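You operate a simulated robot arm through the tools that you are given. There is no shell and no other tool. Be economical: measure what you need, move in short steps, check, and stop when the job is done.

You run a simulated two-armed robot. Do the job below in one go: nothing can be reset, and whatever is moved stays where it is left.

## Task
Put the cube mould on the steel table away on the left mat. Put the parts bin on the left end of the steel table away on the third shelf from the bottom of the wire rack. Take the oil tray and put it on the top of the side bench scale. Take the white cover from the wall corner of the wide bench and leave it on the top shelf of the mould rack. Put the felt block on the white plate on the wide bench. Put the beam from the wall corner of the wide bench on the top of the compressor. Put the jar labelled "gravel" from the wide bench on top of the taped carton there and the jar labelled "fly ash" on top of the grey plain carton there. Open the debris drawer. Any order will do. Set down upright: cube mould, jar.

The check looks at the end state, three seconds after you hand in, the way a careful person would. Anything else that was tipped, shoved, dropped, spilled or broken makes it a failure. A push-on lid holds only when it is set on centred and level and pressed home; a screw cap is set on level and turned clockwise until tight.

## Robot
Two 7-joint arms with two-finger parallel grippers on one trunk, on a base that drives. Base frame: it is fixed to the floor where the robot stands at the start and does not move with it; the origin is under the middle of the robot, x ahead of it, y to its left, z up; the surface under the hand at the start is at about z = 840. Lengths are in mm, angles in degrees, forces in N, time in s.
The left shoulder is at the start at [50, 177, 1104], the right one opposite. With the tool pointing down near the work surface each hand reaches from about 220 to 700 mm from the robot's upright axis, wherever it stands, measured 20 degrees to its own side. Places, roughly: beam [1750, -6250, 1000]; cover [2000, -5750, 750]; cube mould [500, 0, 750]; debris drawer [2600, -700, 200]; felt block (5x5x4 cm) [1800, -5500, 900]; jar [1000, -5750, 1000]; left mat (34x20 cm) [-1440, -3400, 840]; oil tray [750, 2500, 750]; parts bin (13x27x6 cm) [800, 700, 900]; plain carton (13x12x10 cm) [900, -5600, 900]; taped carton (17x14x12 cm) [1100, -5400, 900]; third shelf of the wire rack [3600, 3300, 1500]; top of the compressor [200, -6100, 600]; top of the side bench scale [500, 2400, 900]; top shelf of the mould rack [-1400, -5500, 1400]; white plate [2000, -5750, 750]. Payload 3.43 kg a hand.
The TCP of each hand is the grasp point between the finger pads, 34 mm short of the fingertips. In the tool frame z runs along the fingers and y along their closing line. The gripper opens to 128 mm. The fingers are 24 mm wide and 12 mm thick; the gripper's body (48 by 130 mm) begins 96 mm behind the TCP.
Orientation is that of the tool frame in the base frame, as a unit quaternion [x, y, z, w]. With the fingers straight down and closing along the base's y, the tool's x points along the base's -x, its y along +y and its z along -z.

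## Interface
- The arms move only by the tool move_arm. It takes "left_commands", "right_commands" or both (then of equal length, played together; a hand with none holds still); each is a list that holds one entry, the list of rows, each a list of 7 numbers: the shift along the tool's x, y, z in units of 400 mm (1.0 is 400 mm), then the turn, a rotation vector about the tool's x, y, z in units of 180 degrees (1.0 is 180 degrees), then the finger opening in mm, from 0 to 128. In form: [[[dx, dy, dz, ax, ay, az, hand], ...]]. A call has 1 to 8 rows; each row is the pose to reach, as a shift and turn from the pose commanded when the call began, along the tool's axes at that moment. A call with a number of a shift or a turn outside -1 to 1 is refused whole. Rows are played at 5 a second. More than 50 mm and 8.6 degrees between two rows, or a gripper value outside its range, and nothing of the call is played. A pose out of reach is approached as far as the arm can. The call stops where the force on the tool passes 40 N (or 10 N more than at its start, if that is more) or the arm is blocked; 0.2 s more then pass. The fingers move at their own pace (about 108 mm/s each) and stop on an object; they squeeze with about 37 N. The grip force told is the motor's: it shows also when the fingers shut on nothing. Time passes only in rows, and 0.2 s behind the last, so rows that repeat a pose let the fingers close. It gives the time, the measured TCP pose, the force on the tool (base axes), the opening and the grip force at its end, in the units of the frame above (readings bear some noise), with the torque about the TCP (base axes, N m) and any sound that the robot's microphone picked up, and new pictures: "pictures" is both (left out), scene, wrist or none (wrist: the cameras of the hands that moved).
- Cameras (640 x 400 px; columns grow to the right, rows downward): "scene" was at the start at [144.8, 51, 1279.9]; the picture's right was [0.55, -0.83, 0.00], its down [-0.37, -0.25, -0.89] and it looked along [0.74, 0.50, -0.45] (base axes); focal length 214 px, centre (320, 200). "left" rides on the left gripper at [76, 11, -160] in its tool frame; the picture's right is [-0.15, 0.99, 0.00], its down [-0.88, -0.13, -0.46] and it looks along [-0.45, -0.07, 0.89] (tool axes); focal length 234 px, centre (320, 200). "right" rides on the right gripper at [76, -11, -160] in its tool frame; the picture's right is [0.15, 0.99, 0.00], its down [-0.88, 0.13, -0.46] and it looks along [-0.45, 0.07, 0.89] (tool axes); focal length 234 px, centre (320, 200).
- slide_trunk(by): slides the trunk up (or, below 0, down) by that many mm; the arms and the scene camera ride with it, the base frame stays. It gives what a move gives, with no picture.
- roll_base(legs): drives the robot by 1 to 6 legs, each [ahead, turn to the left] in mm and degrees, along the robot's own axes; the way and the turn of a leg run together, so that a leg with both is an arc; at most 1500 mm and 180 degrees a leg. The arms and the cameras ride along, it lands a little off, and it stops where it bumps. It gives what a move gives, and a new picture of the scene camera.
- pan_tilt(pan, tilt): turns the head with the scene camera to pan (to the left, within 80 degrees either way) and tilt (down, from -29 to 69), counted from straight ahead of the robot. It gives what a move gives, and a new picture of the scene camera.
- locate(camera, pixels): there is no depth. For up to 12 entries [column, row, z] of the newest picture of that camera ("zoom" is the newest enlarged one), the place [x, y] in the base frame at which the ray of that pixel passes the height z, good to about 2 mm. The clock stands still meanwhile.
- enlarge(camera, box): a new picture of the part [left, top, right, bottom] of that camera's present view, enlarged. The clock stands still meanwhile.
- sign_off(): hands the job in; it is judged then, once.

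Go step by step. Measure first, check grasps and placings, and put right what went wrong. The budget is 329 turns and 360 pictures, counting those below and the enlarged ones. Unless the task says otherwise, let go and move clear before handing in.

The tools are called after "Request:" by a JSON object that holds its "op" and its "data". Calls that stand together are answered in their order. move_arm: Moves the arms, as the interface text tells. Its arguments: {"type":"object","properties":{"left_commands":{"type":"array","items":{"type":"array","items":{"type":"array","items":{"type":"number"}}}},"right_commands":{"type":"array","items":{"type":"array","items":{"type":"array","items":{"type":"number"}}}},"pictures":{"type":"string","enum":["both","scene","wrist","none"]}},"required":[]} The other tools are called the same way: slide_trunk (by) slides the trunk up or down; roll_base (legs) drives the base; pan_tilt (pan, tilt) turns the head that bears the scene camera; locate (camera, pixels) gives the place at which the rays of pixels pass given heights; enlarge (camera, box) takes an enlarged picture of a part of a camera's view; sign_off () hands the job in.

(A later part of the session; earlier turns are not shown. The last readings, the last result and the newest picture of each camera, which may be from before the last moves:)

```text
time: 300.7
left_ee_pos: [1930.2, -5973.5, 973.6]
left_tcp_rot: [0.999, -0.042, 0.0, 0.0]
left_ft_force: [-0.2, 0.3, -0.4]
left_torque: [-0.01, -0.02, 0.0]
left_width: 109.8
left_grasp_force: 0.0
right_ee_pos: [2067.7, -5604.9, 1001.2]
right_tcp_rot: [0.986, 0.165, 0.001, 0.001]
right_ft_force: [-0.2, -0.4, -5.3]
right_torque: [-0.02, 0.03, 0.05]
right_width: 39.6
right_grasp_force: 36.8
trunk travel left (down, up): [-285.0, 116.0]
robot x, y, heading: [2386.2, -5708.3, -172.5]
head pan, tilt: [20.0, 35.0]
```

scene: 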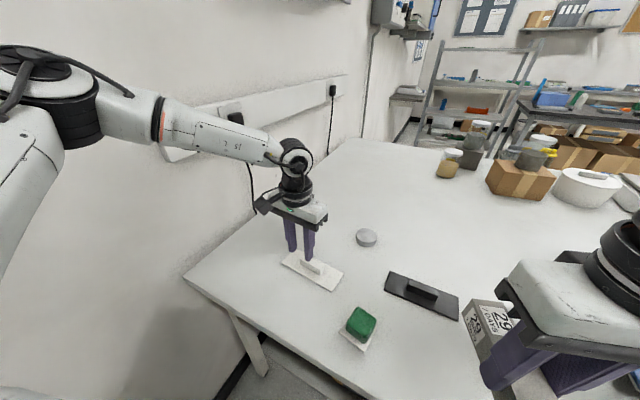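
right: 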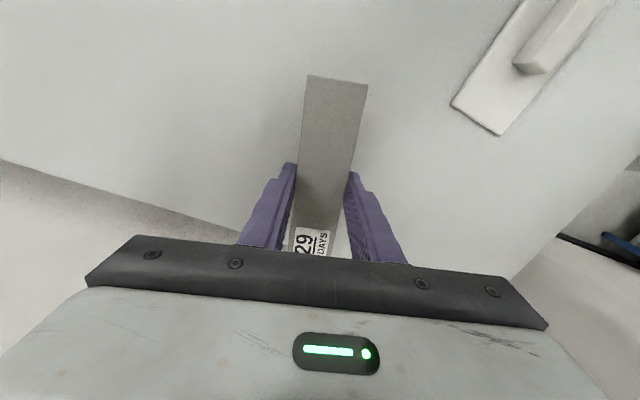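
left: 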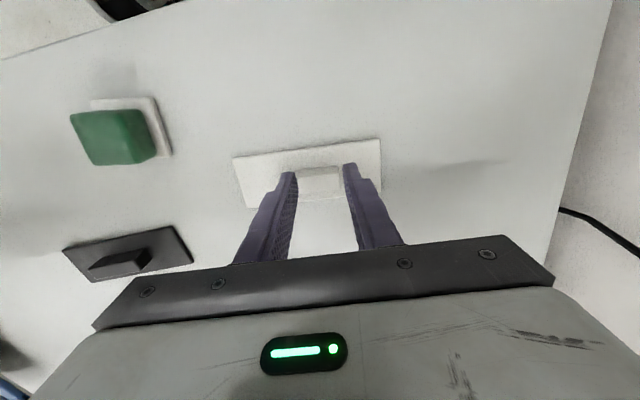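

Request:
{"op": "move_arm", "data": {"left_commands": [[[-0.0455, -0.031, 0, 0, 0, 0, 110], [-0.0455, -0.031, 0.05, 0, 0, 0, 110], [-0.0455, -0.031, 0.1, 0, 0, 0, 110], [-0.0455, -0.031, 0.15, 0, 0, 0, 110], [-0.0455, -0.031, 0.15, 0, 0, 0, 110]]], "pictures": "wrist"}}

```text
time: 301.9
left_ee_pos: [1913.0, -5960.2, 913.1]
left_tcp_rot: [0.999, -0.044, -0.001, 0.0]
left_ft_force: [-0.8, 0.3, 0.5]
left_torque: [-0.02, -0.05, -0.03]
left_width: 109.8
left_grasp_force: 0.2
right_ee_pos: [2067.5, -5605.2, 1001.3]
right_tcp_rot: [0.986, 0.164, 0.001, 0.0]
right_ft_force: [0.3, 0.2, -5.0]
right_torque: [0.02, -0.03, 0.01]
right_width: 39.7
right_grasp_force: 37.3
trunk travel left (down, up): [-285.0, 116.0]
robot x, y, heading: [2382.8, -5708.8, -172.6]
head pan, tilt: [20.0, 35.0]
```

left: 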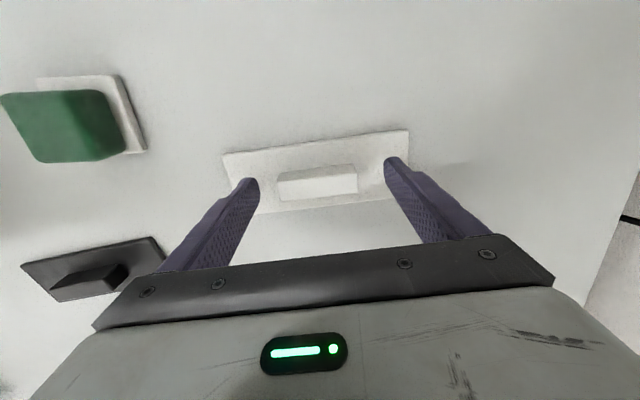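

Request:
{"op": "move_arm", "data": {"left_commands": [[[0, 0, 0, 0, 0, 0, 80], [0, 0, 0, 0, 0, 0, 40], [0, 0, 0, 0, 0, 0, 40], [0, 0, 0, 0, 0, 0, 40], [0, 0, -0.03, 0, 0, 0, 40], [0, 0, -0.1, 0, 0, 0, 40], [0, 0, -0.1, 0, 0, 0, 40]]], "pictures": "wrist"}}

```text
time: 303.5
left_ee_pos: [1909.7, -5960.9, 954.7]
left_tcp_rot: [0.999, -0.043, 0.0, 0.0]
left_ft_force: [-0.7, 0.3, -1.1]
left_torque: [0.0, 0.01, 0.0]
left_width: 69.3
left_grasp_force: 36.9
right_ee_pos: [2067.0, -5604.4, 1001.0]
right_tcp_rot: [0.986, 0.165, 0.001, 0.001]
right_ft_force: [1.1, 0.0, -5.8]
right_torque: [-0.03, 0.0, -0.04]
right_width: 39.8
right_grasp_force: 37.1
trunk travel left (down, up): [-285.0, 116.0]
robot x, y, heading: [2387.8, -5711.4, -172.7]
head pan, tilt: [20.0, 35.0]
```

left: 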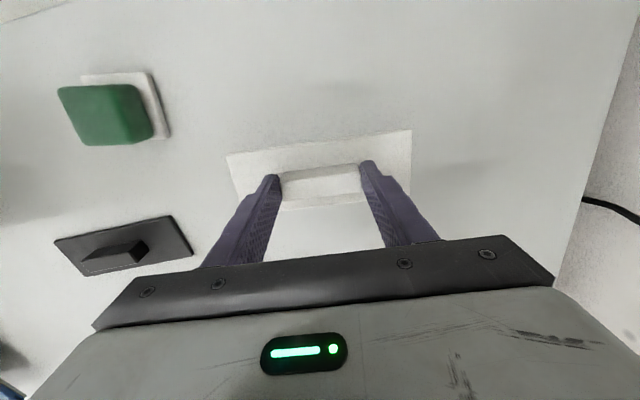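

The cover is held level. Raise and retract it; then see how high a tool-down reach goes with the trunk up, since the rack's top shelf is at ~1400.

Request:
{"op": "move_arm", "data": {"left_commands": [[[0.02, 0, -0.1, 0, 0, 0, 40], [0.1, 0, -0.18, 0, 0, 0, 40], [0.2, 0, -0.24, 0, 0, 0, 40], [0.28, 0, -0.32, 0, 0, 0, 40], [0.33, 0, -0.42, 0, 0, 0, 40], [0.33, 0, -0.53, 0, 0, 0, 40], [0.33, 0, -0.64, 0, 0, 0, 40], [0.33, 0, -0.75, 0, 0, 0, 40]]], "pictures": "none"}}

Request:
{"op": "roll_base", "data": {"legs": [[-300, 0], [0, -98]]}}

```text
time: 305.3
left_ee_pos: [2041.5, -5971.0, 1256.4]
left_tcp_rot: [0.999, -0.042, -0.001, -0.001]
left_ft_force: [0.0, -0.4, -0.6]
left_torque: [0.05, -0.01, 0.0]
left_width: 69.0
left_grasp_force: 37.0
right_ee_pos: [2067.5, -5604.8, 1000.7]
right_tcp_rot: [0.986, 0.164, 0.001, 0.001]
right_ft_force: [-0.6, 0.2, -6.0]
right_torque: [0.01, -0.04, -0.02]
right_width: 39.7
right_grasp_force: 37.1
trunk travel left (down, up): [-285.0, 116.0]
robot x, y, heading: [2386.2, -5707.7, -172.6]
head pan, tilt: [20.0, 35.0]
```

```text
time: 311.5
left_ee_pos: [2475.0, -5293.8, 1256.4]
left_tcp_rot: [-0.617, 0.787, 0.001, 0.001]
left_ft_force: [-0.2, -0.5, -0.4]
left_torque: [-0.02, -0.01, -0.01]
left_width: 69.3
left_grasp_force: 37.3
right_ee_pos: [2833.6, -5372.7, 1001.1]
right_tcp_rot: [0.766, -0.642, -0.001, 0.001]
right_ft_force: [0.1, -0.3, -5.7]
right_torque: [-0.04, 0.01, 0.02]
right_width: 39.5
right_grasp_force: 36.9
trunk travel left (down, up): [-285.0, 116.0]
robot x, y, heading: [2681.0, -5670.4, 88.8]
head pan, tilt: [20.0, 35.0]
```

scene: 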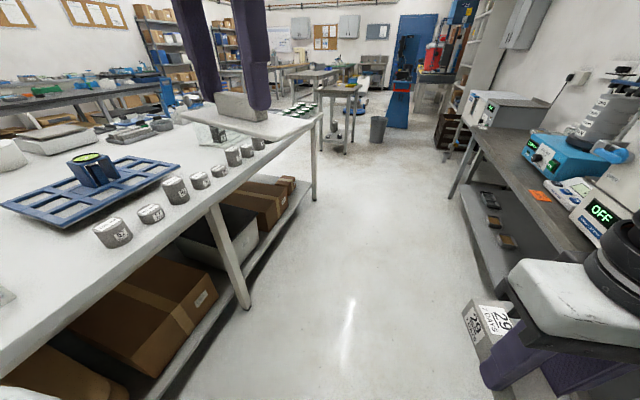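

Left hand reached 1256 with the trunk nearly down. Test further: trunk to top and hand up.

Request:
{"op": "slide_trunk", "data": {"by": 115}}

Request:
{"op": "move_arm", "data": {"left_commands": [[[0, 0, -0.06, 0, 0, 0, 40], [0, 0, -0.12, 0, 0, 0, 40], [0, 0, -0.18, 0, 0, 0, 40], [0, 0, -0.24, 0, 0, 0, 40], [0, 0, -0.3, 0, 0, 0, 40], [0, 0, -0.36, 0, 0, 0, 40]]], "pictures": "none"}}

```text
time: 313.0
left_ee_pos: [2474.7, -5293.0, 1372.0]
left_tcp_rot: [-0.617, 0.787, 0.001, 0.0]
left_ft_force: [0.4, 0.7, -1.9]
left_torque: [0.01, -0.02, 0.01]
left_width: 68.9
left_grasp_force: 37.0
right_ee_pos: [2833.3, -5373.4, 1116.1]
right_tcp_rot: [0.766, -0.643, 0.0, 0.002]
right_ft_force: [0.1, -0.8, -6.0]
right_torque: [-0.01, 0.02, 0.01]
right_width: 39.8
right_grasp_force: 37.0
trunk travel left (down, up): [-400.0, 1.0]
robot x, y, heading: [2680.2, -5668.3, 88.5]
head pan, tilt: [20.0, 35.0]
```

```text
time: 314.4
left_ee_pos: [2458.2, -5319.9, 1389.6]
left_tcp_rot: [-0.617, 0.787, 0.001, 0.001]
left_ft_force: [-0.5, 0.0, -0.9]
left_torque: [-0.01, 0.0, -0.02]
left_width: 69.0
left_grasp_force: 36.8
left hand out of reach, approached as far as the arm can: row 1, 2, 3, 4, 5, 6
right_ee_pos: [2832.3, -5371.9, 1117.1]
right_tcp_rot: [0.766, -0.643, 0.0, 0.002]
right_ft_force: [1.2, -0.2, -5.4]
right_torque: [-0.04, -0.01, 0.0]
right_width: 39.8
right_grasp_force: 37.1
trunk travel left (down, up): [-400.0, 1.0]
robot x, y, heading: [2677.0, -5672.4, 88.9]
head pan, tilt: [20.0, 35.0]
```

Tool-down tops out at ≈1390, too low; I'll regrasp the cover with a pitched hand later on the empty west part of the bench. First drive round to the west side.

Request:
{"op": "roll_base", "data": {"legs": [[1500, 1], [790, 0], [0, 90]]}}

```text
time: 329.5
left_ee_pos: [2356.7, -3584.0, 1390.3]
left_tcp_rot: [0.993, -0.119, -0.002, -0.001]
left_ft_force: [-0.5, 0.0, -1.7]
left_torque: [-0.04, -0.01, 0.0]
left_width: 69.2
left_grasp_force: 36.4
right_ee_pos: [2408.7, -3208.1, 1117.1]
right_tcp_rot: [0.996, 0.088, 0.001, 0.001]
right_ft_force: [-0.3, 0.6, -5.3]
right_torque: [-0.02, -0.04, -0.02]
right_width: 39.5
right_grasp_force: 37.4
trunk travel left (down, up): [-400.0, 1.0]
robot x, y, heading: [2709.2, -3361.1, 178.7]
head pan, tilt: [20.0, 35.0]
```

scene: 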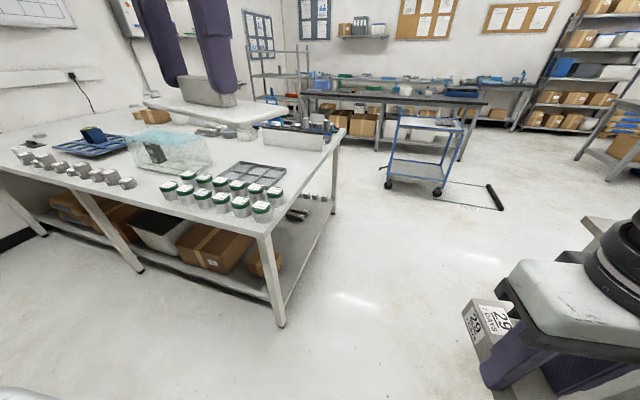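

Request:
{"op": "roll_base", "data": {"legs": [[1500, 0], [655, 0], [0, 91]]}}

Request:
{"op": "pan_tilt", "data": {"pan": -5, "tilt": 35}}

```text
time: 344.0
left_ee_pos: [765.2, -3695.1, 1389.9]
left_tcp_rot: [0.786, 0.618, -0.002, 0.0]
left_ft_force: [1.1, -0.3, -0.7]
left_torque: [0.05, -0.04, -0.01]
left_width: 69.1
left_grasp_force: 37.8
right_ee_pos: [387.9, -3644.3, 1116.8]
right_tcp_rot: [0.643, 0.766, 0.001, -0.001]
right_ft_force: [-0.3, 0.8, -5.9]
right_torque: [0.05, 0.01, 0.01]
right_width: 39.7
right_grasp_force: 37.0
trunk travel left (down, up): [-400.0, 1.0]
robot x, y, heading: [539.8, -3346.1, -91.4]
head pan, tilt: [20.0, 35.0]
```

scene: 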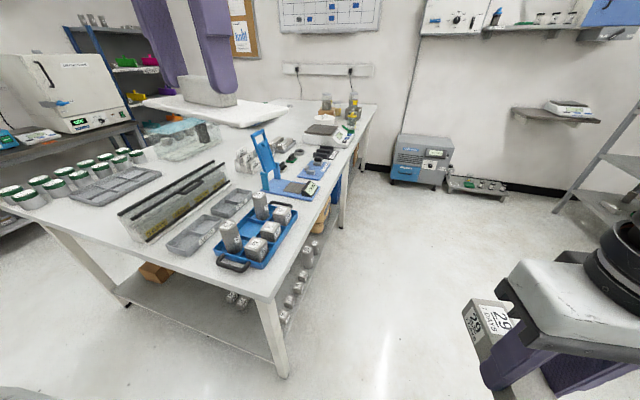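

```text
time: 344.9
left_ee_pos: [765.3, -3694.2, 1390.4]
left_tcp_rot: [0.786, 0.618, -0.002, 0.0]
left_ft_force: [-0.7, -0.9, -0.8]
left_torque: [0.02, 0.02, -0.01]
left_width: 69.4
left_grasp_force: 36.8
right_ee_pos: [388.9, -3644.2, 1115.5]
right_tcp_rot: [0.643, 0.766, 0.001, 0.0]
right_ft_force: [0.1, 0.2, -5.7]
right_torque: [0.02, 0.02, 0.02]
right_width: 39.8
right_grasp_force: 36.9
trunk travel left (down, up): [-400.0, 1.0]
robot x, y, heading: [538.7, -3345.6, -91.1]
head pan, tilt: [-5.0, 35.0]
```

scene: 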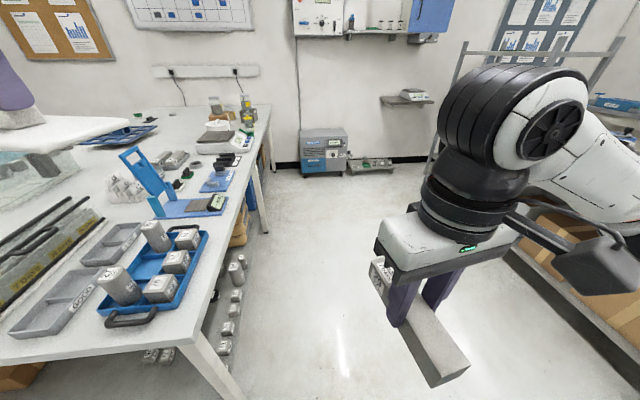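

Request:
{"op": "locate", "data": {"camera": "scene", "pixels": [[303, 178, 0], [347, 175, 0], [300, 138, 600], [346, 136, 600], [303, 129, 600], [340, 128, 600], [218, 340, 870], [265, 118, 870]]}}

Request:
{"op": "enlarge", "data": {"camera": "scene", "box": [270, 100, 430, 200]}}

```text
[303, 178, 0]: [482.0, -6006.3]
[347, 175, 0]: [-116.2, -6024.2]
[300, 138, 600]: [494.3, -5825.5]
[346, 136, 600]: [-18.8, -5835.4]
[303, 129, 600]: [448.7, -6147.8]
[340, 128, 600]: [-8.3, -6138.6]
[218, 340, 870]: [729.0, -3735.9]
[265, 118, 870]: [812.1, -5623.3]
```

```text
4.00 times, centred on (350, 150) of scene
```

zoom: 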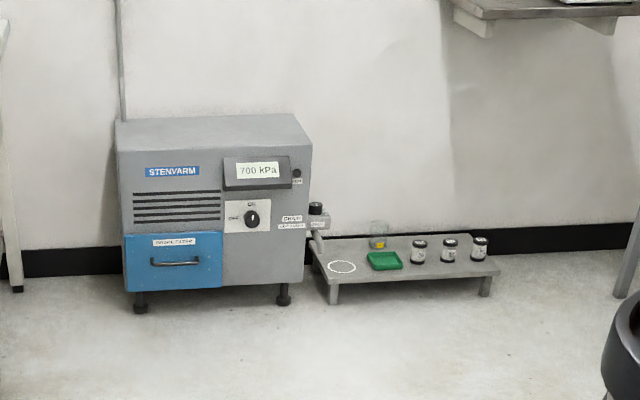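

Request:
{"op": "roll_base", "data": {"legs": [[650, 0], [0, -4], [1500, 0], [80, 0], [0, 5]]}}

Request:
{"op": "pan_tilt", "data": {"pan": -10, "tilt": 50}}

```text
time: 357.1
left_ee_pos: [644.7, -5912.8, 1390.5]
left_tcp_rot: [0.776, 0.631, -0.002, 0.0]
left_ft_force: [0.8, -0.2, -0.8]
left_torque: [-0.02, 0.02, -0.02]
left_width: 69.0
left_grasp_force: 37.0
right_ee_pos: [266.7, -5875.4, 1115.6]
right_tcp_rot: [0.629, 0.778, 0.002, 0.0]
right_ft_force: [0.0, 0.4, -5.4]
right_torque: [0.01, 0.01, 0.01]
right_width: 39.6
right_grasp_force: 37.5
trunk travel left (down, up): [-400.0, 1.0]
robot x, y, heading: [404.9, -5569.2, -89.3]
head pan, tilt: [-5.0, 35.0]
```

scene: 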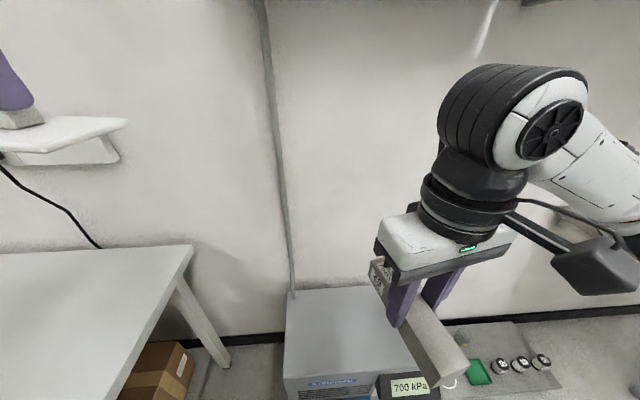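

```text
time: 357.9
left_ee_pos: [643.7, -5913.2, 1390.9]
left_tcp_rot: [0.775, 0.632, -0.001, 0.0]
left_ft_force: [-0.4, 0.0, -1.6]
left_torque: [0.03, -0.02, -0.04]
left_width: 69.3
left_grasp_force: 36.9
right_ee_pos: [265.9, -5875.9, 1115.8]
right_tcp_rot: [0.629, 0.778, 0.002, 0.0]
right_ft_force: [0.7, -0.1, -5.8]
right_torque: [0.03, 0.01, 0.0]
right_width: 39.6
right_grasp_force: 37.0
trunk travel left (down, up): [-400.0, 1.0]
robot x, y, heading: [407.5, -5572.3, -89.1]
head pan, tilt: [-10.0, 50.0]
```

scene: 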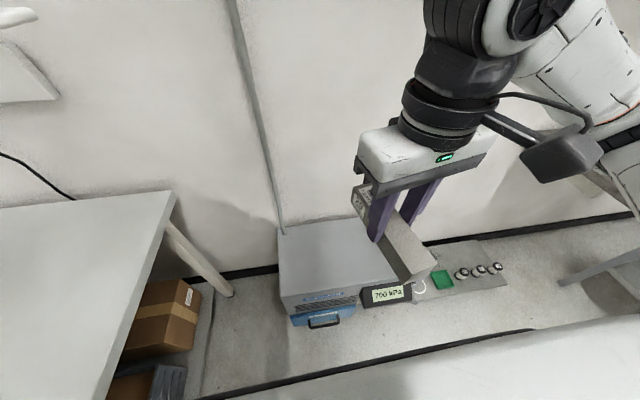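

Request:
{"op": "locate", "data": {"camera": "scene", "pixels": [[280, 230, 600], [281, 297, 600], [397, 280, 600], [280, 230, 570], [281, 297, 570], [397, 280, 570], [280, 230, 540], [281, 297, 540], [233, 272, 0], [303, 261, 0]]}}

```text
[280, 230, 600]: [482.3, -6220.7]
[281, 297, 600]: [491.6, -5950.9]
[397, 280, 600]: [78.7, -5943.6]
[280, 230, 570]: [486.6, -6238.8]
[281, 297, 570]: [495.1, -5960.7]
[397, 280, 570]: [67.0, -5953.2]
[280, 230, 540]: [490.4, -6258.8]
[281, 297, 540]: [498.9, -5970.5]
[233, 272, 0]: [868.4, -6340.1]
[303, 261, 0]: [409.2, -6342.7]
```

Compressor top ≈ z 560, x −20…490, y −5960…−6240. Lower the trunk 390 mm with the beam in front of it.

Request:
{"op": "slide_trunk", "data": {"by": -390}}

Request:
{"op": "pan_tilt", "data": {"pan": -15, "tilt": 35}}

```text
time: 361.7
left_ee_pos: [642.4, -5912.5, 999.4]
left_tcp_rot: [0.775, 0.631, -0.002, 0.001]
left_ft_force: [0.6, -0.1, -1.1]
left_torque: [0.01, 0.01, 0.0]
left_width: 69.4
left_grasp_force: 36.9
right_ee_pos: [266.0, -5875.7, 726.3]
right_tcp_rot: [0.629, 0.778, 0.001, -0.001]
right_ft_force: [-0.7, 0.8, -5.8]
right_torque: [0.03, 0.02, -0.01]
right_width: 39.9
right_grasp_force: 37.2
trunk travel left (down, up): [-10.0, 391.0]
robot x, y, heading: [406.6, -5574.3, -89.3]
head pan, tilt: [-10.0, 50.0]
```

```text
time: 362.4
left_ee_pos: [643.1, -5913.4, 1000.2]
left_tcp_rot: [0.775, 0.632, -0.002, 0.0]
left_ft_force: [0.1, 0.4, 0.0]
left_torque: [0.02, 0.01, -0.01]
left_width: 69.2
left_grasp_force: 36.7
right_ee_pos: [265.4, -5875.1, 725.8]
right_tcp_rot: [0.628, 0.778, 0.001, 0.0]
right_ft_force: [-0.1, -0.4, -5.5]
right_torque: [0.0, 0.02, 0.0]
right_width: 39.8
right_grasp_force: 37.0
trunk travel left (down, up): [-10.0, 391.0]
robot x, y, heading: [410.0, -5568.2, -89.2]
head pan, tilt: [-15.0, 35.0]
```

scene: 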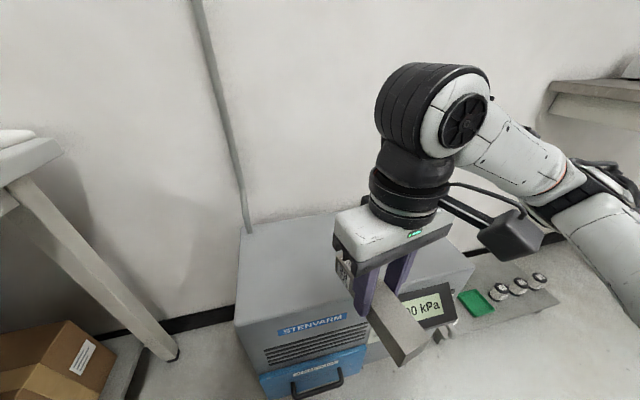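

Request:
{"op": "locate", "data": {"camera": "scene", "pixels": [[235, 321, 550], [235, 321, 570], [235, 321, 590], [243, 233, 550], [243, 233, 570], [243, 233, 590], [474, 266, 570], [420, 285, 570]]}}

```text
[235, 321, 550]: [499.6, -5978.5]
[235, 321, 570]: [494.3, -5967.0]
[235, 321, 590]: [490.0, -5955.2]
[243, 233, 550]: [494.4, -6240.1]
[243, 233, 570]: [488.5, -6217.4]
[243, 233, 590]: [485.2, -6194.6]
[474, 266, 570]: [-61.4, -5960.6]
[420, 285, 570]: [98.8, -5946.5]
```

Request:
{"op": "move_arm", "data": {"right_commands": [[[-0.1, -0.034, 0, 0, 0, 0, 20], [-0.2, -0.068, 0, 0, 0, 0, 20], [-0.3, -0.102, 0.04, 0, 0, 0, 20], [-0.4, -0.136, 0.08, 0, 0, 0, 20], [-0.47, -0.16, 0.13, 0, 0, 0, 20], [-0.524, -0.177, 0.18, 0, 0, 0, 20], [-0.524, -0.177, 0.22, 0, 0, 0, 20], [-0.524, -0.177, 0.22, 0, 0, 0, 20]]], "pictures": "both"}}

```text
time: 364.2
left_ee_pos: [644.2, -5913.6, 999.6]
left_tcp_rot: [0.776, 0.631, -0.003, 0.0]
left_ft_force: [0.0, -0.1, -1.6]
left_torque: [0.01, -0.03, -0.01]
left_width: 69.2
left_grasp_force: 36.5
right_ee_pos: [240.5, -6097.0, 636.0]
right_tcp_rot: [0.628, 0.778, 0.001, 0.0]
right_ft_force: [0.5, -0.9, -5.2]
right_torque: [0.05, -0.01, 0.02]
right_width: 40.1
right_grasp_force: 37.1
trunk travel left (down, up): [-10.0, 391.0]
robot x, y, heading: [409.1, -5572.2, -89.3]
head pan, tilt: [-15.0, 35.0]
```

scene: 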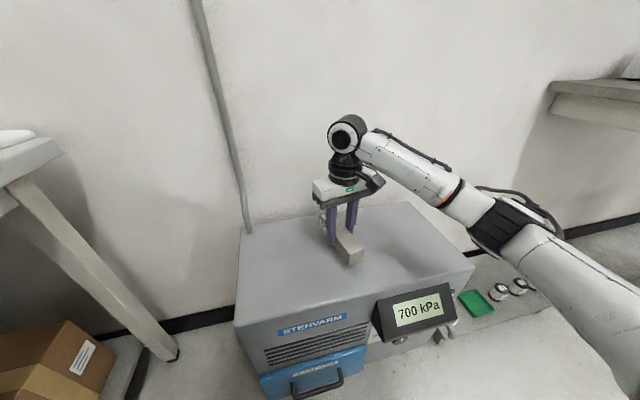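
right: 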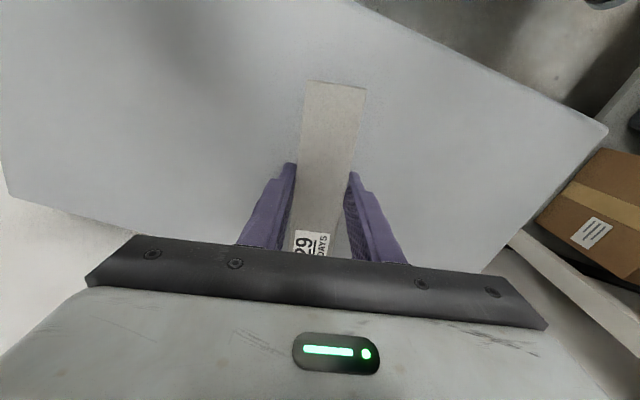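

Well over the middle of the top. Lower in small steps until contact.

Request:
{"op": "move_arm", "data": {"right_commands": [[[0, 0, 0.04, 0, 0, 0, 20], [0, 0, 0.06, 0, 0, 0, 20], [0, 0, 0.075, 0, 0, 0, 20], [0, 0, 0.085, 0, 0, 0, 20], [0, 0, 0.095, 0, 0, 0, 20], [0, 0, 0.105, 0, 0, 0, 20], [0, 0, 0.115, 0, 0, 0, 20], [0, 0, 0.125, 0, 0, 0, 20]]], "pictures": "none"}}

```text
time: 366.0
left_ee_pos: [644.1, -5910.6, 1001.5]
left_tcp_rot: [0.775, 0.632, -0.003, 0.001]
left_ft_force: [0.0, -0.2, -0.7]
left_torque: [0.0, -0.01, 0.03]
left_width: 69.2
left_grasp_force: 37.4
right_ee_pos: [241.7, -6094.6, 595.3]
right_tcp_rot: [0.628, 0.778, -0.004, 0.005]
right_ft_force: [-2.0, 1.2, 35.1]
right_torque: [-0.03, 0.13, 0.0]
right_width: 39.6
right_grasp_force: 37.3
trunk travel left (down, up): [-10.0, 391.0]
robot x, y, heading: [410.5, -5571.4, -89.1]
head pan, tilt: [-15.0, 35.0]
```

Contact (top ≈558). Ease up and release.

Request:
{"op": "move_arm", "data": {"right_commands": [[[0, 0, -0.01, 0, 0, 0, 20], [0, 0, -0.015, 0, 0, 0, 20]]], "pictures": "none"}}

```text
time: 366.6
left_ee_pos: [643.8, -5912.3, 999.1]
left_tcp_rot: [0.775, 0.632, -0.002, 0.001]
left_ft_force: [-0.8, -0.3, -0.7]
left_torque: [-0.01, 0.02, 0.0]
left_width: 69.4
left_grasp_force: 37.2
right_ee_pos: [241.2, -6095.4, 594.0]
right_tcp_rot: [0.629, 0.777, -0.001, 0.0]
right_ft_force: [2.1, -6.5, 10.6]
right_torque: [-1.35, -0.16, 0.06]
right_width: 39.6
right_grasp_force: 37.0
trunk travel left (down, up): [-10.0, 391.0]
robot x, y, heading: [407.0, -5570.2, -89.2]
head pan, tilt: [-15.0, 35.0]
```

Request:
{"op": "move_arm", "data": {"right_commands": [[[0, 0, -0.003, 0, 0, 0, 20], [0, 0, -0.003, 0, 0, 0, 60], [0, 0, -0.003, 0, 0, 0, 80], [0, 0, -0.06, 0, 0, 0, 80], [0, 0, -0.16, 0, 0, 0, 80], [0, 0, -0.26, 0, 0, 0, 80], [0.1, 0, -0.3, 0, 0, 0, 80], [0.2, 0, -0.34, 0, 0, 0, 80]]], "pictures": "both"}}

```text
time: 368.4
left_ee_pos: [644.8, -5913.1, 1000.0]
left_tcp_rot: [0.776, 0.631, -0.001, 0.001]
left_ft_force: [0.2, 0.3, -0.6]
left_torque: [0.05, 0.01, 0.0]
left_width: 69.4
left_grasp_force: 37.0
right_ee_pos: [223.7, -6015.7, 732.2]
right_tcp_rot: [0.629, 0.778, 0.001, 0.0]
right_ft_force: [-0.1, 0.2, 0.9]
right_torque: [0.05, -0.01, -0.01]
right_width: 79.9
right_grasp_force: 0.1
trunk travel left (down, up): [-10.0, 391.0]
robot x, y, heading: [409.2, -5570.0, -89.3]
head pan, tilt: [-15.0, 35.0]
```

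scene: 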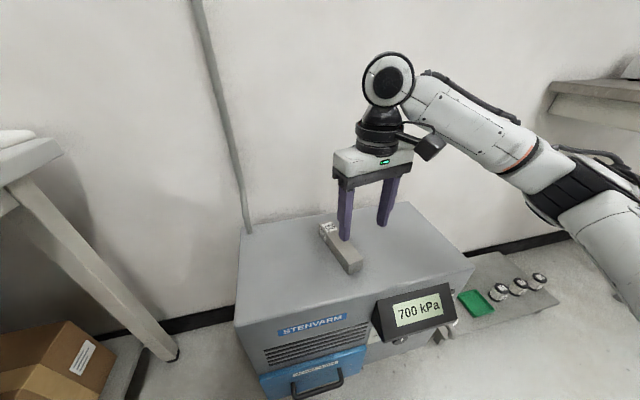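
right: 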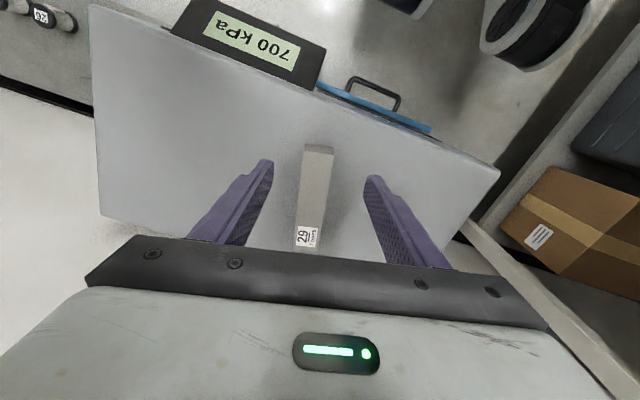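

The beam lies on the compressor. Raise the trunk, back off, and look at the mould rack to the west.

Request:
{"op": "slide_trunk", "data": {"by": 370}}

Request:
{"op": "roll_base", "data": {"legs": [[-250, 0], [0, -85]]}}

Request:
{"op": "pan_tilt", "data": {"pan": 8, "tilt": 20}}

```text
time: 372.0
left_ee_pos: [644.3, -5912.4, 1369.6]
left_tcp_rot: [0.776, 0.631, -0.002, 0.0]
left_ft_force: [-0.2, 0.5, -1.4]
left_torque: [0.03, 0.02, 0.01]
left_width: 69.5
left_grasp_force: 36.9
right_ee_pos: [224.3, -6015.4, 1102.1]
right_tcp_rot: [0.629, 0.778, 0.001, 0.0]
right_ft_force: [-1.2, -0.7, -0.5]
right_torque: [-0.01, -0.03, 0.01]
right_width: 79.8
right_grasp_force: 0.1
trunk travel left (down, up): [-380.0, 21.0]
robot x, y, heading: [408.6, -5570.0, -89.3]
head pan, tilt: [-15.0, 35.0]
```

```text
time: 377.4
left_ee_pos: [95.8, -5594.2, 1370.2]
left_tcp_rot: [0.999, -0.037, -0.002, 0.0]
left_ft_force: [-1.3, -1.1, -0.7]
left_torque: [0.01, -0.01, 0.05]
left_width: 69.1
left_grasp_force: 36.5
right_ee_pos: [-60.2, -5191.5, 1103.1]
right_tcp_rot: [0.986, 0.169, 0.001, 0.001]
right_ft_force: [0.3, 0.2, -0.3]
right_torque: [-0.02, 0.01, 0.0]
right_width: 79.9
right_grasp_force: 0.0
trunk travel left (down, up): [-380.0, 21.0]
robot x, y, heading: [400.7, -5316.9, -172.0]
head pan, tilt: [-15.0, 35.0]
```

scene: 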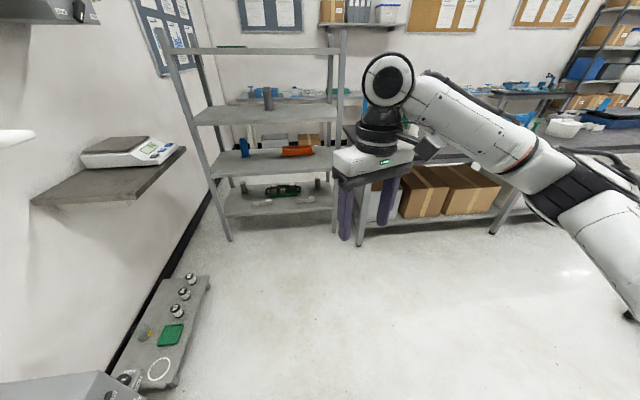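

```text
time: 378.3
left_ee_pos: [96.1, -5593.2, 1370.3]
left_tcp_rot: [0.999, -0.037, -0.003, 0.0]
left_ft_force: [0.1, 0.2, -1.0]
left_torque: [-0.01, 0.02, 0.01]
left_width: 69.0
left_grasp_force: 37.3
right_ee_pos: [-60.3, -5191.6, 1103.5]
right_tcp_rot: [0.986, 0.168, 0.0, 0.001]
right_ft_force: [-0.2, 0.4, -0.5]
right_torque: [0.01, 0.01, -0.01]
right_width: 79.8
right_grasp_force: 0.0
trunk travel left (down, up): [-380.0, 21.0]
robot x, y, heading: [406.2, -5311.0, -171.8]
head pan, tilt: [8.0, 20.0]
```

scene: 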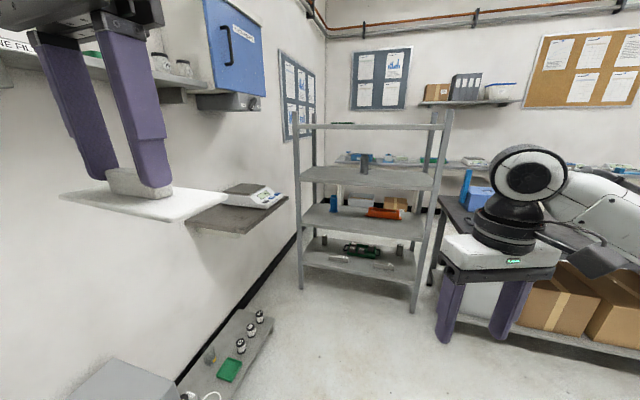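

Request:
{"op": "locate", "data": {"camera": "scene", "pixels": [[300, 289, 0], [412, 313, 0], [314, 240, 0], [303, 170, 1000], [303, 170, 1100], [440, 190, 1000], [440, 190, 1100], [298, 128, 1350], [298, 128, 1370], [448, 129, 1350], [448, 129, 1370]]}}

Request:
{"op": "enlarge", "data": {"camera": "scene", "box": [280, 90, 472, 210]}}

```text
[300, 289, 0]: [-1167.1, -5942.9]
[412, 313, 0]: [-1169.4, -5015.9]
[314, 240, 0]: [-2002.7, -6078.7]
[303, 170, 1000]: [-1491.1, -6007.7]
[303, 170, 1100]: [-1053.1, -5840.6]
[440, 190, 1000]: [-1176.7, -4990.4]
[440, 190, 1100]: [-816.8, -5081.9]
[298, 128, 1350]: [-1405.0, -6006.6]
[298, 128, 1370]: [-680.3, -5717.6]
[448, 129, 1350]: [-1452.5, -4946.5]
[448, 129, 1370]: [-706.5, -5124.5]
```

```text
3.33 times, centred on (376, 150) of scene
```

zoom: 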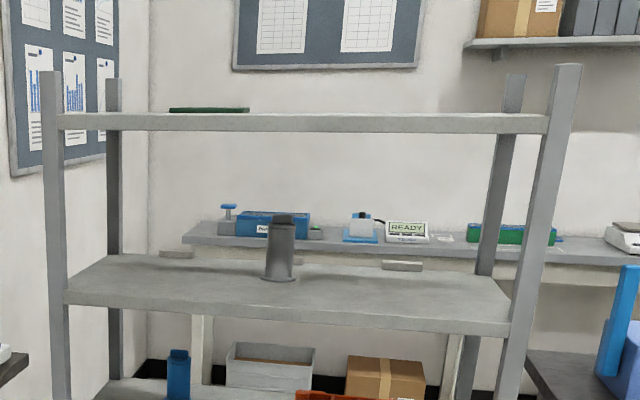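

The top shelf surface is ≈1385–1390, so a pitched grasp (45°) is needed. I return to the wide bench's empty SW part to set the cover down and regrasp it.

Request:
{"op": "roll_base", "data": {"legs": [[0, 82], [320, 0], [0, 50], [110, 0]]}}

Request:
{"op": "pan_tilt", "data": {"pan": 10, "tilt": 40}}

```text
time: 384.0
left_ee_pos: [666.6, -5954.8, 1370.2]
left_tcp_rot: [0.764, 0.645, -0.001, 0.0]
left_ft_force: [-0.1, 0.2, -0.2]
left_torque: [-0.07, -0.03, 0.02]
left_width: 69.3
left_grasp_force: 37.2
right_ee_pos: [251.8, -6072.0, 1104.1]
right_tcp_rot: [0.615, 0.789, 0.0, 0.0]
right_ft_force: [0.5, 0.2, -0.2]
right_torque: [-0.05, 0.01, 0.0]
right_width: 80.0
right_grasp_force: 0.0
trunk travel left (down, up): [-380.0, 21.0]
robot x, y, heading: [425.0, -5620.1, -87.4]
head pan, tilt: [8.0, 20.0]
stopped in leg 2: the robot was blocked; the commanded pose is now the measured one
```

scene: 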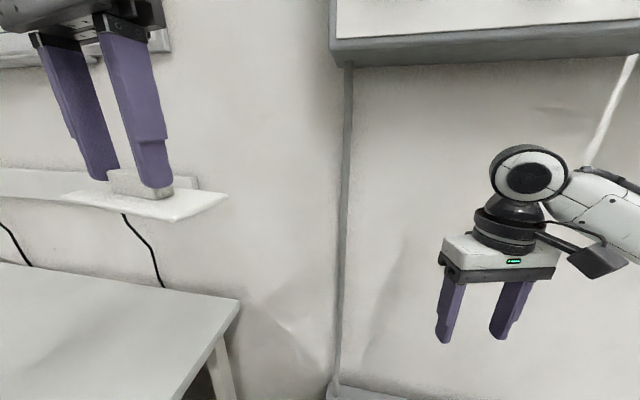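

```text
time: 384.9
left_ee_pos: [667.2, -5954.7, 1368.9]
left_tcp_rot: [0.764, 0.646, -0.002, 0.0]
left_ft_force: [0.3, 0.6, -1.3]
left_torque: [0.01, 0.01, 0.01]
left_width: 69.2
left_grasp_force: 37.3
right_ee_pos: [251.2, -6072.7, 1102.9]
right_tcp_rot: [0.615, 0.788, 0.001, 0.0]
right_ft_force: [1.3, 0.6, -0.6]
right_torque: [0.01, -0.01, 0.02]
right_width: 80.0
right_grasp_force: 0.0
trunk travel left (down, up): [-380.0, 21.0]
robot x, y, heading: [423.8, -5626.1, -87.0]
head pan, tilt: [10.0, 40.0]
```

scene: 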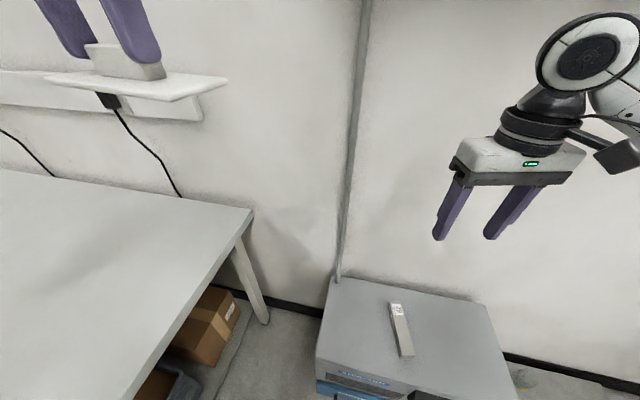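

The base touched the compressor front lightly; the beam is still in place. Back off 60 mm, turn, and approach the bench.

Request:
{"op": "roll_base", "data": {"legs": [[-80, 0], [0, 47], [110, 0]]}}

```text
time: 388.9
left_ee_pos: [911.9, -5659.1, 1369.6]
left_tcp_rot: [0.443, 0.897, -0.002, 0.0]
left_ft_force: [0.3, 0.3, -2.3]
left_torque: [0.03, 0.06, -0.03]
left_width: 69.0
left_grasp_force: 37.1
right_ee_pos: [715.1, -6044.5, 1102.1]
right_tcp_rot: [0.249, 0.969, 0.001, -0.001]
right_ft_force: [1.1, 0.0, 0.8]
right_torque: [0.03, 0.02, 0.0]
right_width: 79.8
right_grasp_force: 0.1
trunk travel left (down, up): [-380.0, 21.0]
robot x, y, heading: [503.4, -5611.5, -40.5]
head pan, tilt: [10.0, 40.0]
```

scene: 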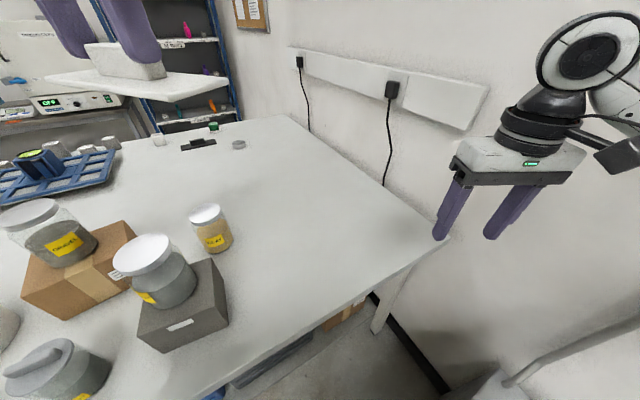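

Request:
{"op": "slide_trunk", "data": {"by": -110}}

Request:
{"op": "move_arm", "data": {"left_commands": [[[-0.0815, -0.049, 0, 0, 0, -0.028, 40], [-0.163, -0.098, 0, 0, 0, -0.056, 40], [-0.2445, -0.147, 0, 0, 0, -0.084, 40], [-0.326, -0.196, 0.03, 0, 0, -0.111, 40], [-0.326, -0.196, 0.15, 0, 0, -0.111, 40], [-0.326, -0.196, 0.27, 0, 0, -0.111, 40], [-0.326, -0.196, 0.39, 0, 0, -0.111, 40], [-0.326, -0.196, 0.5, 0, 0, -0.111, 40]]], "pictures": "scene"}}

```text
time: 390.3
left_ee_pos: [911.8, -5657.0, 1259.7]
left_tcp_rot: [0.442, 0.897, -0.001, 0.002]
left_ft_force: [-0.3, 0.4, -1.3]
left_torque: [0.0, -0.02, 0.02]
left_width: 69.2
left_grasp_force: 36.8
right_ee_pos: [714.5, -6042.9, 992.8]
right_tcp_rot: [0.249, 0.969, 0.001, 0.001]
right_ft_force: [0.9, -0.3, -0.3]
right_torque: [0.01, -0.02, 0.0]
right_width: 80.0
right_grasp_force: 0.1
trunk travel left (down, up): [-270.0, 131.0]
robot x, y, heading: [497.3, -5611.4, -39.9]
head pan, tilt: [10.0, 40.0]
```

```text
time: 392.1
left_ee_pos: [966.1, -5784.7, 1075.4]
left_tcp_rot: [0.28, 0.96, -0.002, 0.0]
left_ft_force: [0.2, 0.4, -0.6]
left_torque: [-0.02, 0.03, 0.01]
left_width: 69.1
left_grasp_force: 37.1
left hand out of reach, approached as far as the arm can: row 1, 2, 3, 4, 5, 6, 7, 8
right_ee_pos: [715.4, -6042.5, 992.5]
right_tcp_rot: [0.249, 0.969, 0.001, -0.001]
right_ft_force: [0.2, -0.1, -0.4]
right_torque: [0.02, 0.02, 0.0]
right_width: 80.0
right_grasp_force: 0.1
trunk travel left (down, up): [-270.0, 131.0]
robot x, y, heading: [495.7, -5615.2, -40.1]
head pan, tilt: [10.0, 40.0]
```

scene: 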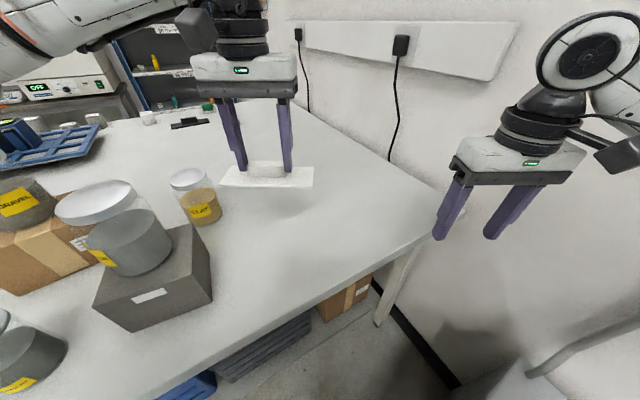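

Request:
{"op": "locate", "data": {"camera": "scene", "pixels": [[205, 225, 870], [190, 212, 870], [221, 213, 870], [213, 300, 870], [410, 270, 870], [250, 250, 870], [300, 230, 870]]}}

```text
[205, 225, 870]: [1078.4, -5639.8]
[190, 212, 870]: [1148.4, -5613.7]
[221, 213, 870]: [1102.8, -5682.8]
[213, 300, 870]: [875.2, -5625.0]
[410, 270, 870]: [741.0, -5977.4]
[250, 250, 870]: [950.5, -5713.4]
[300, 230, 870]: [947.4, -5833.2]
```

Request:
{"op": "move_arm", "data": {"left_commands": [[[0.005, -0.07, 0.08, 0, 0, 0, 40], [0.015, -0.143, 0.14, 0, 0, 0, 40], [0.015, -0.143, 0.26, 0, 0, 0, 40], [0.015, -0.143, 0.36, 0, 0, 0, 40], [0.015, -0.143, 0.385, 0, 0, 0, 40], [0.015, -0.143, 0.395, 0, 0, 0, 40], [0.015, -0.143, 0.4025, 0, 0, 0, 40]]], "pictures": "both"}}

```text
time: 393.7
left_ee_pos: [936.0, -5799.0, 926.2]
left_tcp_rot: [0.279, 0.96, -0.003, 0.0]
left_ft_force: [-0.4, -0.9, -0.6]
left_torque: [0.0, -0.01, 0.02]
left_width: 69.1
left_grasp_force: 36.6
left hand out of reach, approached as far as the arm can: row 1, 2, 3, 4, 5, 6, 7
right_ee_pos: [714.2, -6043.7, 994.6]
right_tcp_rot: [0.248, 0.969, 0.001, 0.0]
right_ft_force: [-0.1, -0.4, 0.3]
right_torque: [-0.02, -0.02, 0.03]
right_width: 79.7
right_grasp_force: 0.2
trunk travel left (down, up): [-270.0, 131.0]
robot x, y, heading: [498.7, -5613.4, -40.2]
head pan, tilt: [10.0, 40.0]
```

scene: 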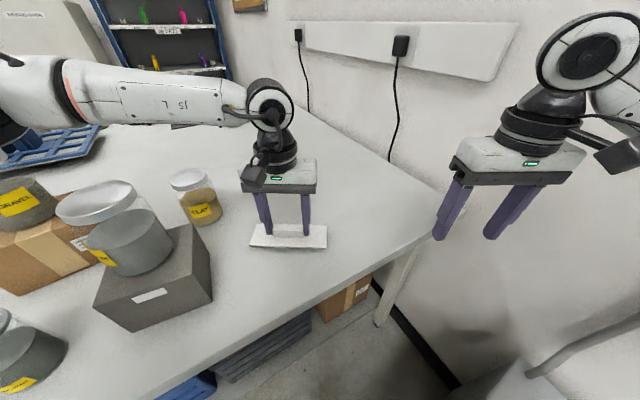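
left: 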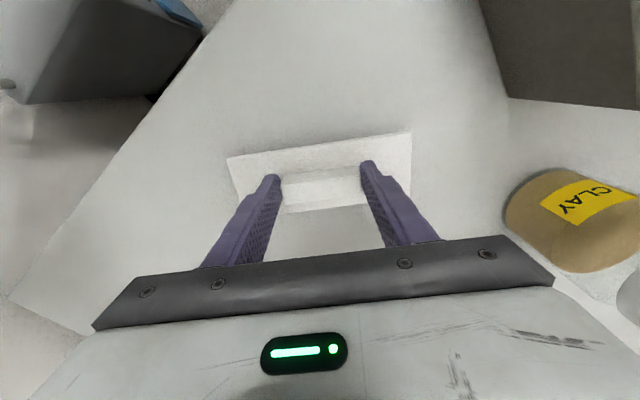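

Request:
{"op": "move_arm", "data": {"left_commands": [[[0, 0.02, 0.01, 0, 0, 0, 40], [0, 0.03, 0.02, 0, 0, 0, 40], [0, 0.03, 0.028, 0, 0, 0, 40], [0, 0.03, 0.034, 0, 0, 0, 40], [0, 0.03, 0.04, 0, 0, 0, 40]]], "pictures": "none"}}

```text
time: 394.9
left_ee_pos: [939.7, -5788.9, 914.2]
left_tcp_rot: [0.279, 0.96, -0.005, 0.004]
left_ft_force: [0.6, 6.7, 32.3]
left_torque: [0.48, 0.13, -0.01]
left_width: 69.3
left_grasp_force: 37.1
right_ee_pos: [711.6, -6041.6, 994.3]
right_tcp_rot: [0.248, 0.969, -0.001, 0.001]
right_ft_force: [0.5, -0.5, 0.0]
right_torque: [0.03, 0.0, 0.0]
right_width: 80.0
right_grasp_force: 0.0
trunk travel left (down, up): [-270.0, 131.0]
robot x, y, heading: [495.1, -5613.7, -40.3]
head pan, tilt: [10.0, 40.0]
```

Contact. Release and rise.

Request:
{"op": "move_arm", "data": {"left_commands": [[[0, 0, -0.006, 0, 0, 0, 40], [0, 0, -0.008, 0, 0, 0, 90], [0, 0, -0.008, 0, 0, 0, 110], [0, 0, -0.06, 0, 0, 0, 110], [0, 0, -0.16, 0, 0, 0, 110], [0, 0, -0.26, 0, 0, 0, 110], [0, 0, -0.36, 0, 0, 0, 110]]], "pictures": "wrist"}}

Request:
{"op": "enlarge", "data": {"camera": "left", "box": [220, 90, 412, 210]}}

```text
time: 396.5
left_ee_pos: [942.5, -5787.5, 1054.3]
left_tcp_rot: [0.281, 0.96, -0.002, 0.0]
left_ft_force: [-0.1, -0.5, 0.6]
left_torque: [0.01, 0.01, -0.03]
left_width: 110.1
left_grasp_force: 0.0
right_ee_pos: [715.5, -6042.9, 993.3]
right_tcp_rot: [0.249, 0.969, 0.001, 0.001]
right_ft_force: [0.2, 0.0, 0.2]
right_torque: [-0.02, -0.01, -0.01]
right_width: 80.0
right_grasp_force: 0.1
trunk travel left (down, up): [-270.0, 131.0]
robot x, y, heading: [500.2, -5612.6, -40.5]
head pan, tilt: [10.0, 40.0]
```

left: 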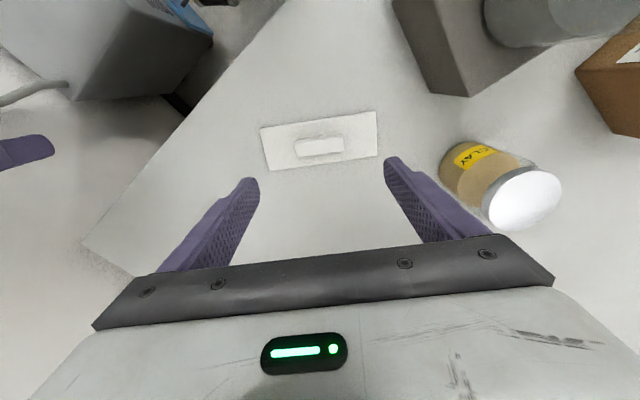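

```text
3.33 times, centred on (316, 150) of left
```

zoom: 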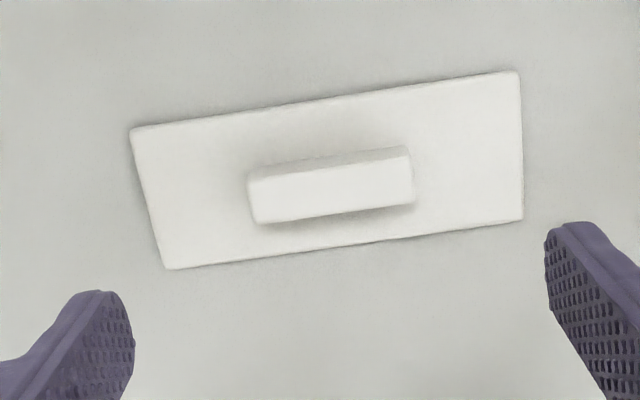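

Request:
{"op": "locate", "data": {"camera": "zoom", "pixels": [[131, 130, 874], [518, 71, 874], [522, 220, 874], [165, 269, 874], [248, 180, 900], [410, 158, 900], [413, 205, 900], [256, 223, 900]]}}

```text
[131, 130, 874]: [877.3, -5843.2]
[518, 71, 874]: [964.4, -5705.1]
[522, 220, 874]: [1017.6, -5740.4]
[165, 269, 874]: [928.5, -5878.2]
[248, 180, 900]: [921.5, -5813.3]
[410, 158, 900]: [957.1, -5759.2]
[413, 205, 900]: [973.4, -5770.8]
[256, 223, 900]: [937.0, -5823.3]
```

Handle centre (947,-5791), aligned with the fingers. Pitch the left hand 45° forward while backing off.

Request:
{"op": "move_arm", "data": {"left_commands": [[[0.019, 0, 0.017, 0, -0.03125, 0, 110], [0.038, 0, 0.034, 0, -0.0625, 0, 110], [0.057, 0, 0.05, 0, -0.09375, 0, 110], [0.076, 0, 0.067, 0, -0.125, 0, 110], [0.096, 0, 0.084, 0, -0.15625, 0, 110], [0.115, 0, 0.1, 0, -0.1875, 0, 110], [0.134, 0, 0.118, 0, -0.21875, 0, 110], [0.153, 0, 0.135, 0, -0.25, 0, 110]]], "pictures": "both"}}

```text
time: 398.3
left_ee_pos: [890.9, -5761.0, 1000.4]
left_tcp_rot: [0.257, 0.887, -0.108, 0.367]
left_ft_force: [0.1, -0.1, 0.7]
left_torque: [-0.02, 0.03, 0.0]
left_width: 110.1
left_grasp_force: 0.0
left hand out of reach, approached as far as the arm can: row 8
right_ee_pos: [714.0, -6043.6, 992.0]
right_tcp_rot: [0.249, 0.968, 0.002, 0.0]
right_ft_force: [-1.3, -1.4, -0.2]
right_torque: [0.02, 0.03, 0.0]
right_width: 79.7
right_grasp_force: 0.0
trunk travel left (down, up): [-270.0, 131.0]
robot x, y, heading: [500.2, -5614.2, -40.0]
head pan, tilt: [10.0, 40.0]
```

scene: 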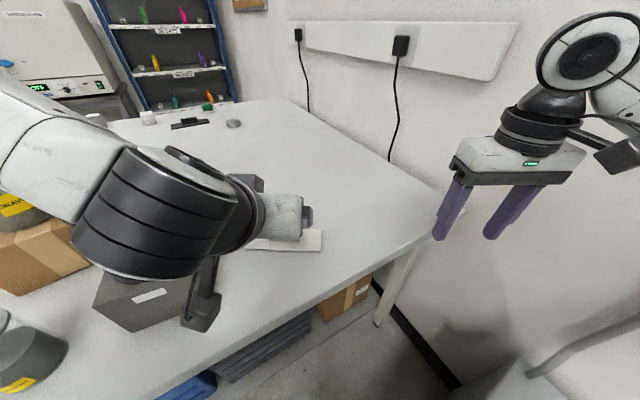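
left: 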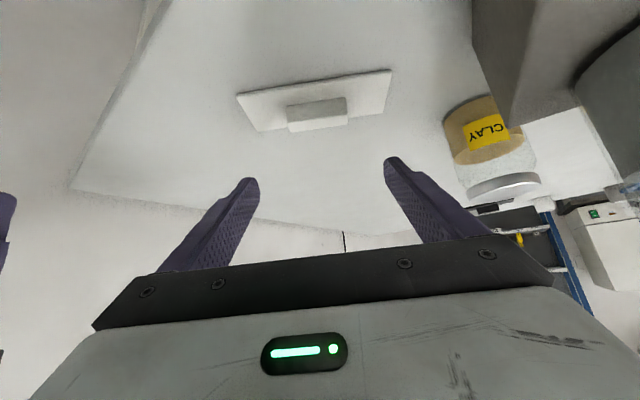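

Pitched 45°, clear of the jars. Align and advance along the tool axis, stopping short to check.

Request:
{"op": "move_arm", "data": {"left_commands": [[[0.035, 0.006, 0, 0, 0, 0, 110], [0.067, 0.011, 0.03, 0, 0, 0, 110], [0.067, 0.011, 0.11, 0, 0, 0, 110], [0.067, 0.011, 0.19, 0, 0, 0, 110], [0.067, 0.011, 0.19, 0, 0, 0, 110]]], "pictures": "both"}}

```text
time: 399.5
left_ee_pos: [925.3, -5775.7, 927.0]
left_tcp_rot: [0.26, 0.886, -0.11, 0.367]
left_ft_force: [0.2, -0.2, -0.1]
left_torque: [0.0, 0.03, 0.0]
left_width: 109.9
left_grasp_force: 0.0
left hand out of reach, approached as far as the arm can: row 1, 2
right_ee_pos: [714.3, -6043.3, 992.0]
right_tcp_rot: [0.248, 0.969, 0.001, 0.0]
right_ft_force: [1.0, 0.5, -0.9]
right_torque: [0.0, -0.03, -0.03]
right_width: 80.0
right_grasp_force: 0.1
trunk travel left (down, up): [-270.0, 131.0]
robot x, y, heading: [500.6, -5612.7, -40.1]
head pan, tilt: [10.0, 40.0]
```

scene: 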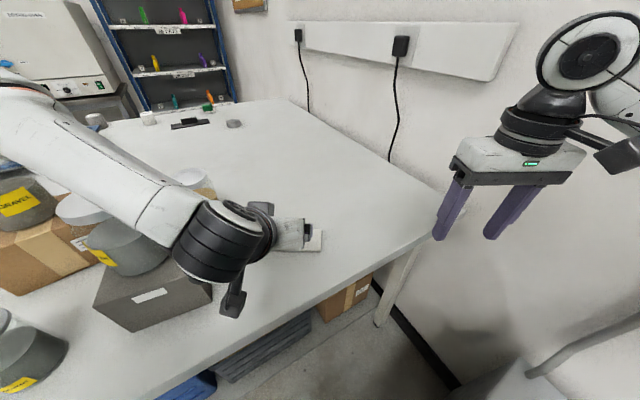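
left: 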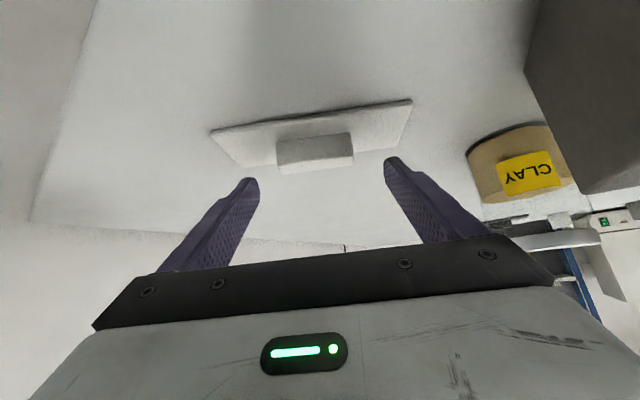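

Request:
{"op": "move_arm", "data": {"left_commands": [[[0.003, -0.003, 0.03, 0, 0, 0, 110], [0.003, -0.003, 0.057, 0, 0, 0, 110], [0.003, -0.003, 0.057, 0, 0, 0, 80], [0.003, -0.003, 0.057, 0, 0, 0, 40], [0.003, -0.003, 0.057, 0, 0, 0, 40], [0.003, -0.003, 0.057, 0, 0, 0, 40]]], "pictures": "wrist"}}

```text
time: 400.9
left_ee_pos: [936.6, -5784.1, 912.7]
left_tcp_rot: [0.259, 0.886, -0.109, 0.368]
left_ft_force: [0.9, -0.7, 0.6]
left_torque: [-0.12, -0.01, 0.01]
left_width: 68.9
left_grasp_force: 36.9
right_ee_pos: [714.9, -6041.9, 992.8]
right_tcp_rot: [0.25, 0.968, 0.0, 0.0]
right_ft_force: [-0.7, 0.2, 0.2]
right_torque: [0.02, -0.01, 0.03]
right_width: 80.2
right_grasp_force: 0.1
trunk travel left (down, up): [-270.0, 131.0]
robot x, y, heading: [497.7, -5614.0, -40.2]
head pan, tilt: [10.0, 40.0]
```

left: 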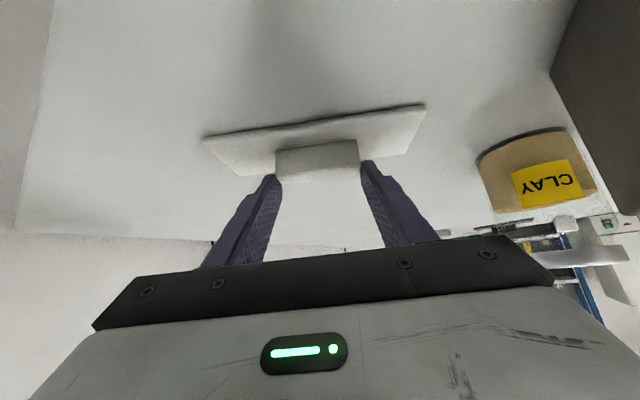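

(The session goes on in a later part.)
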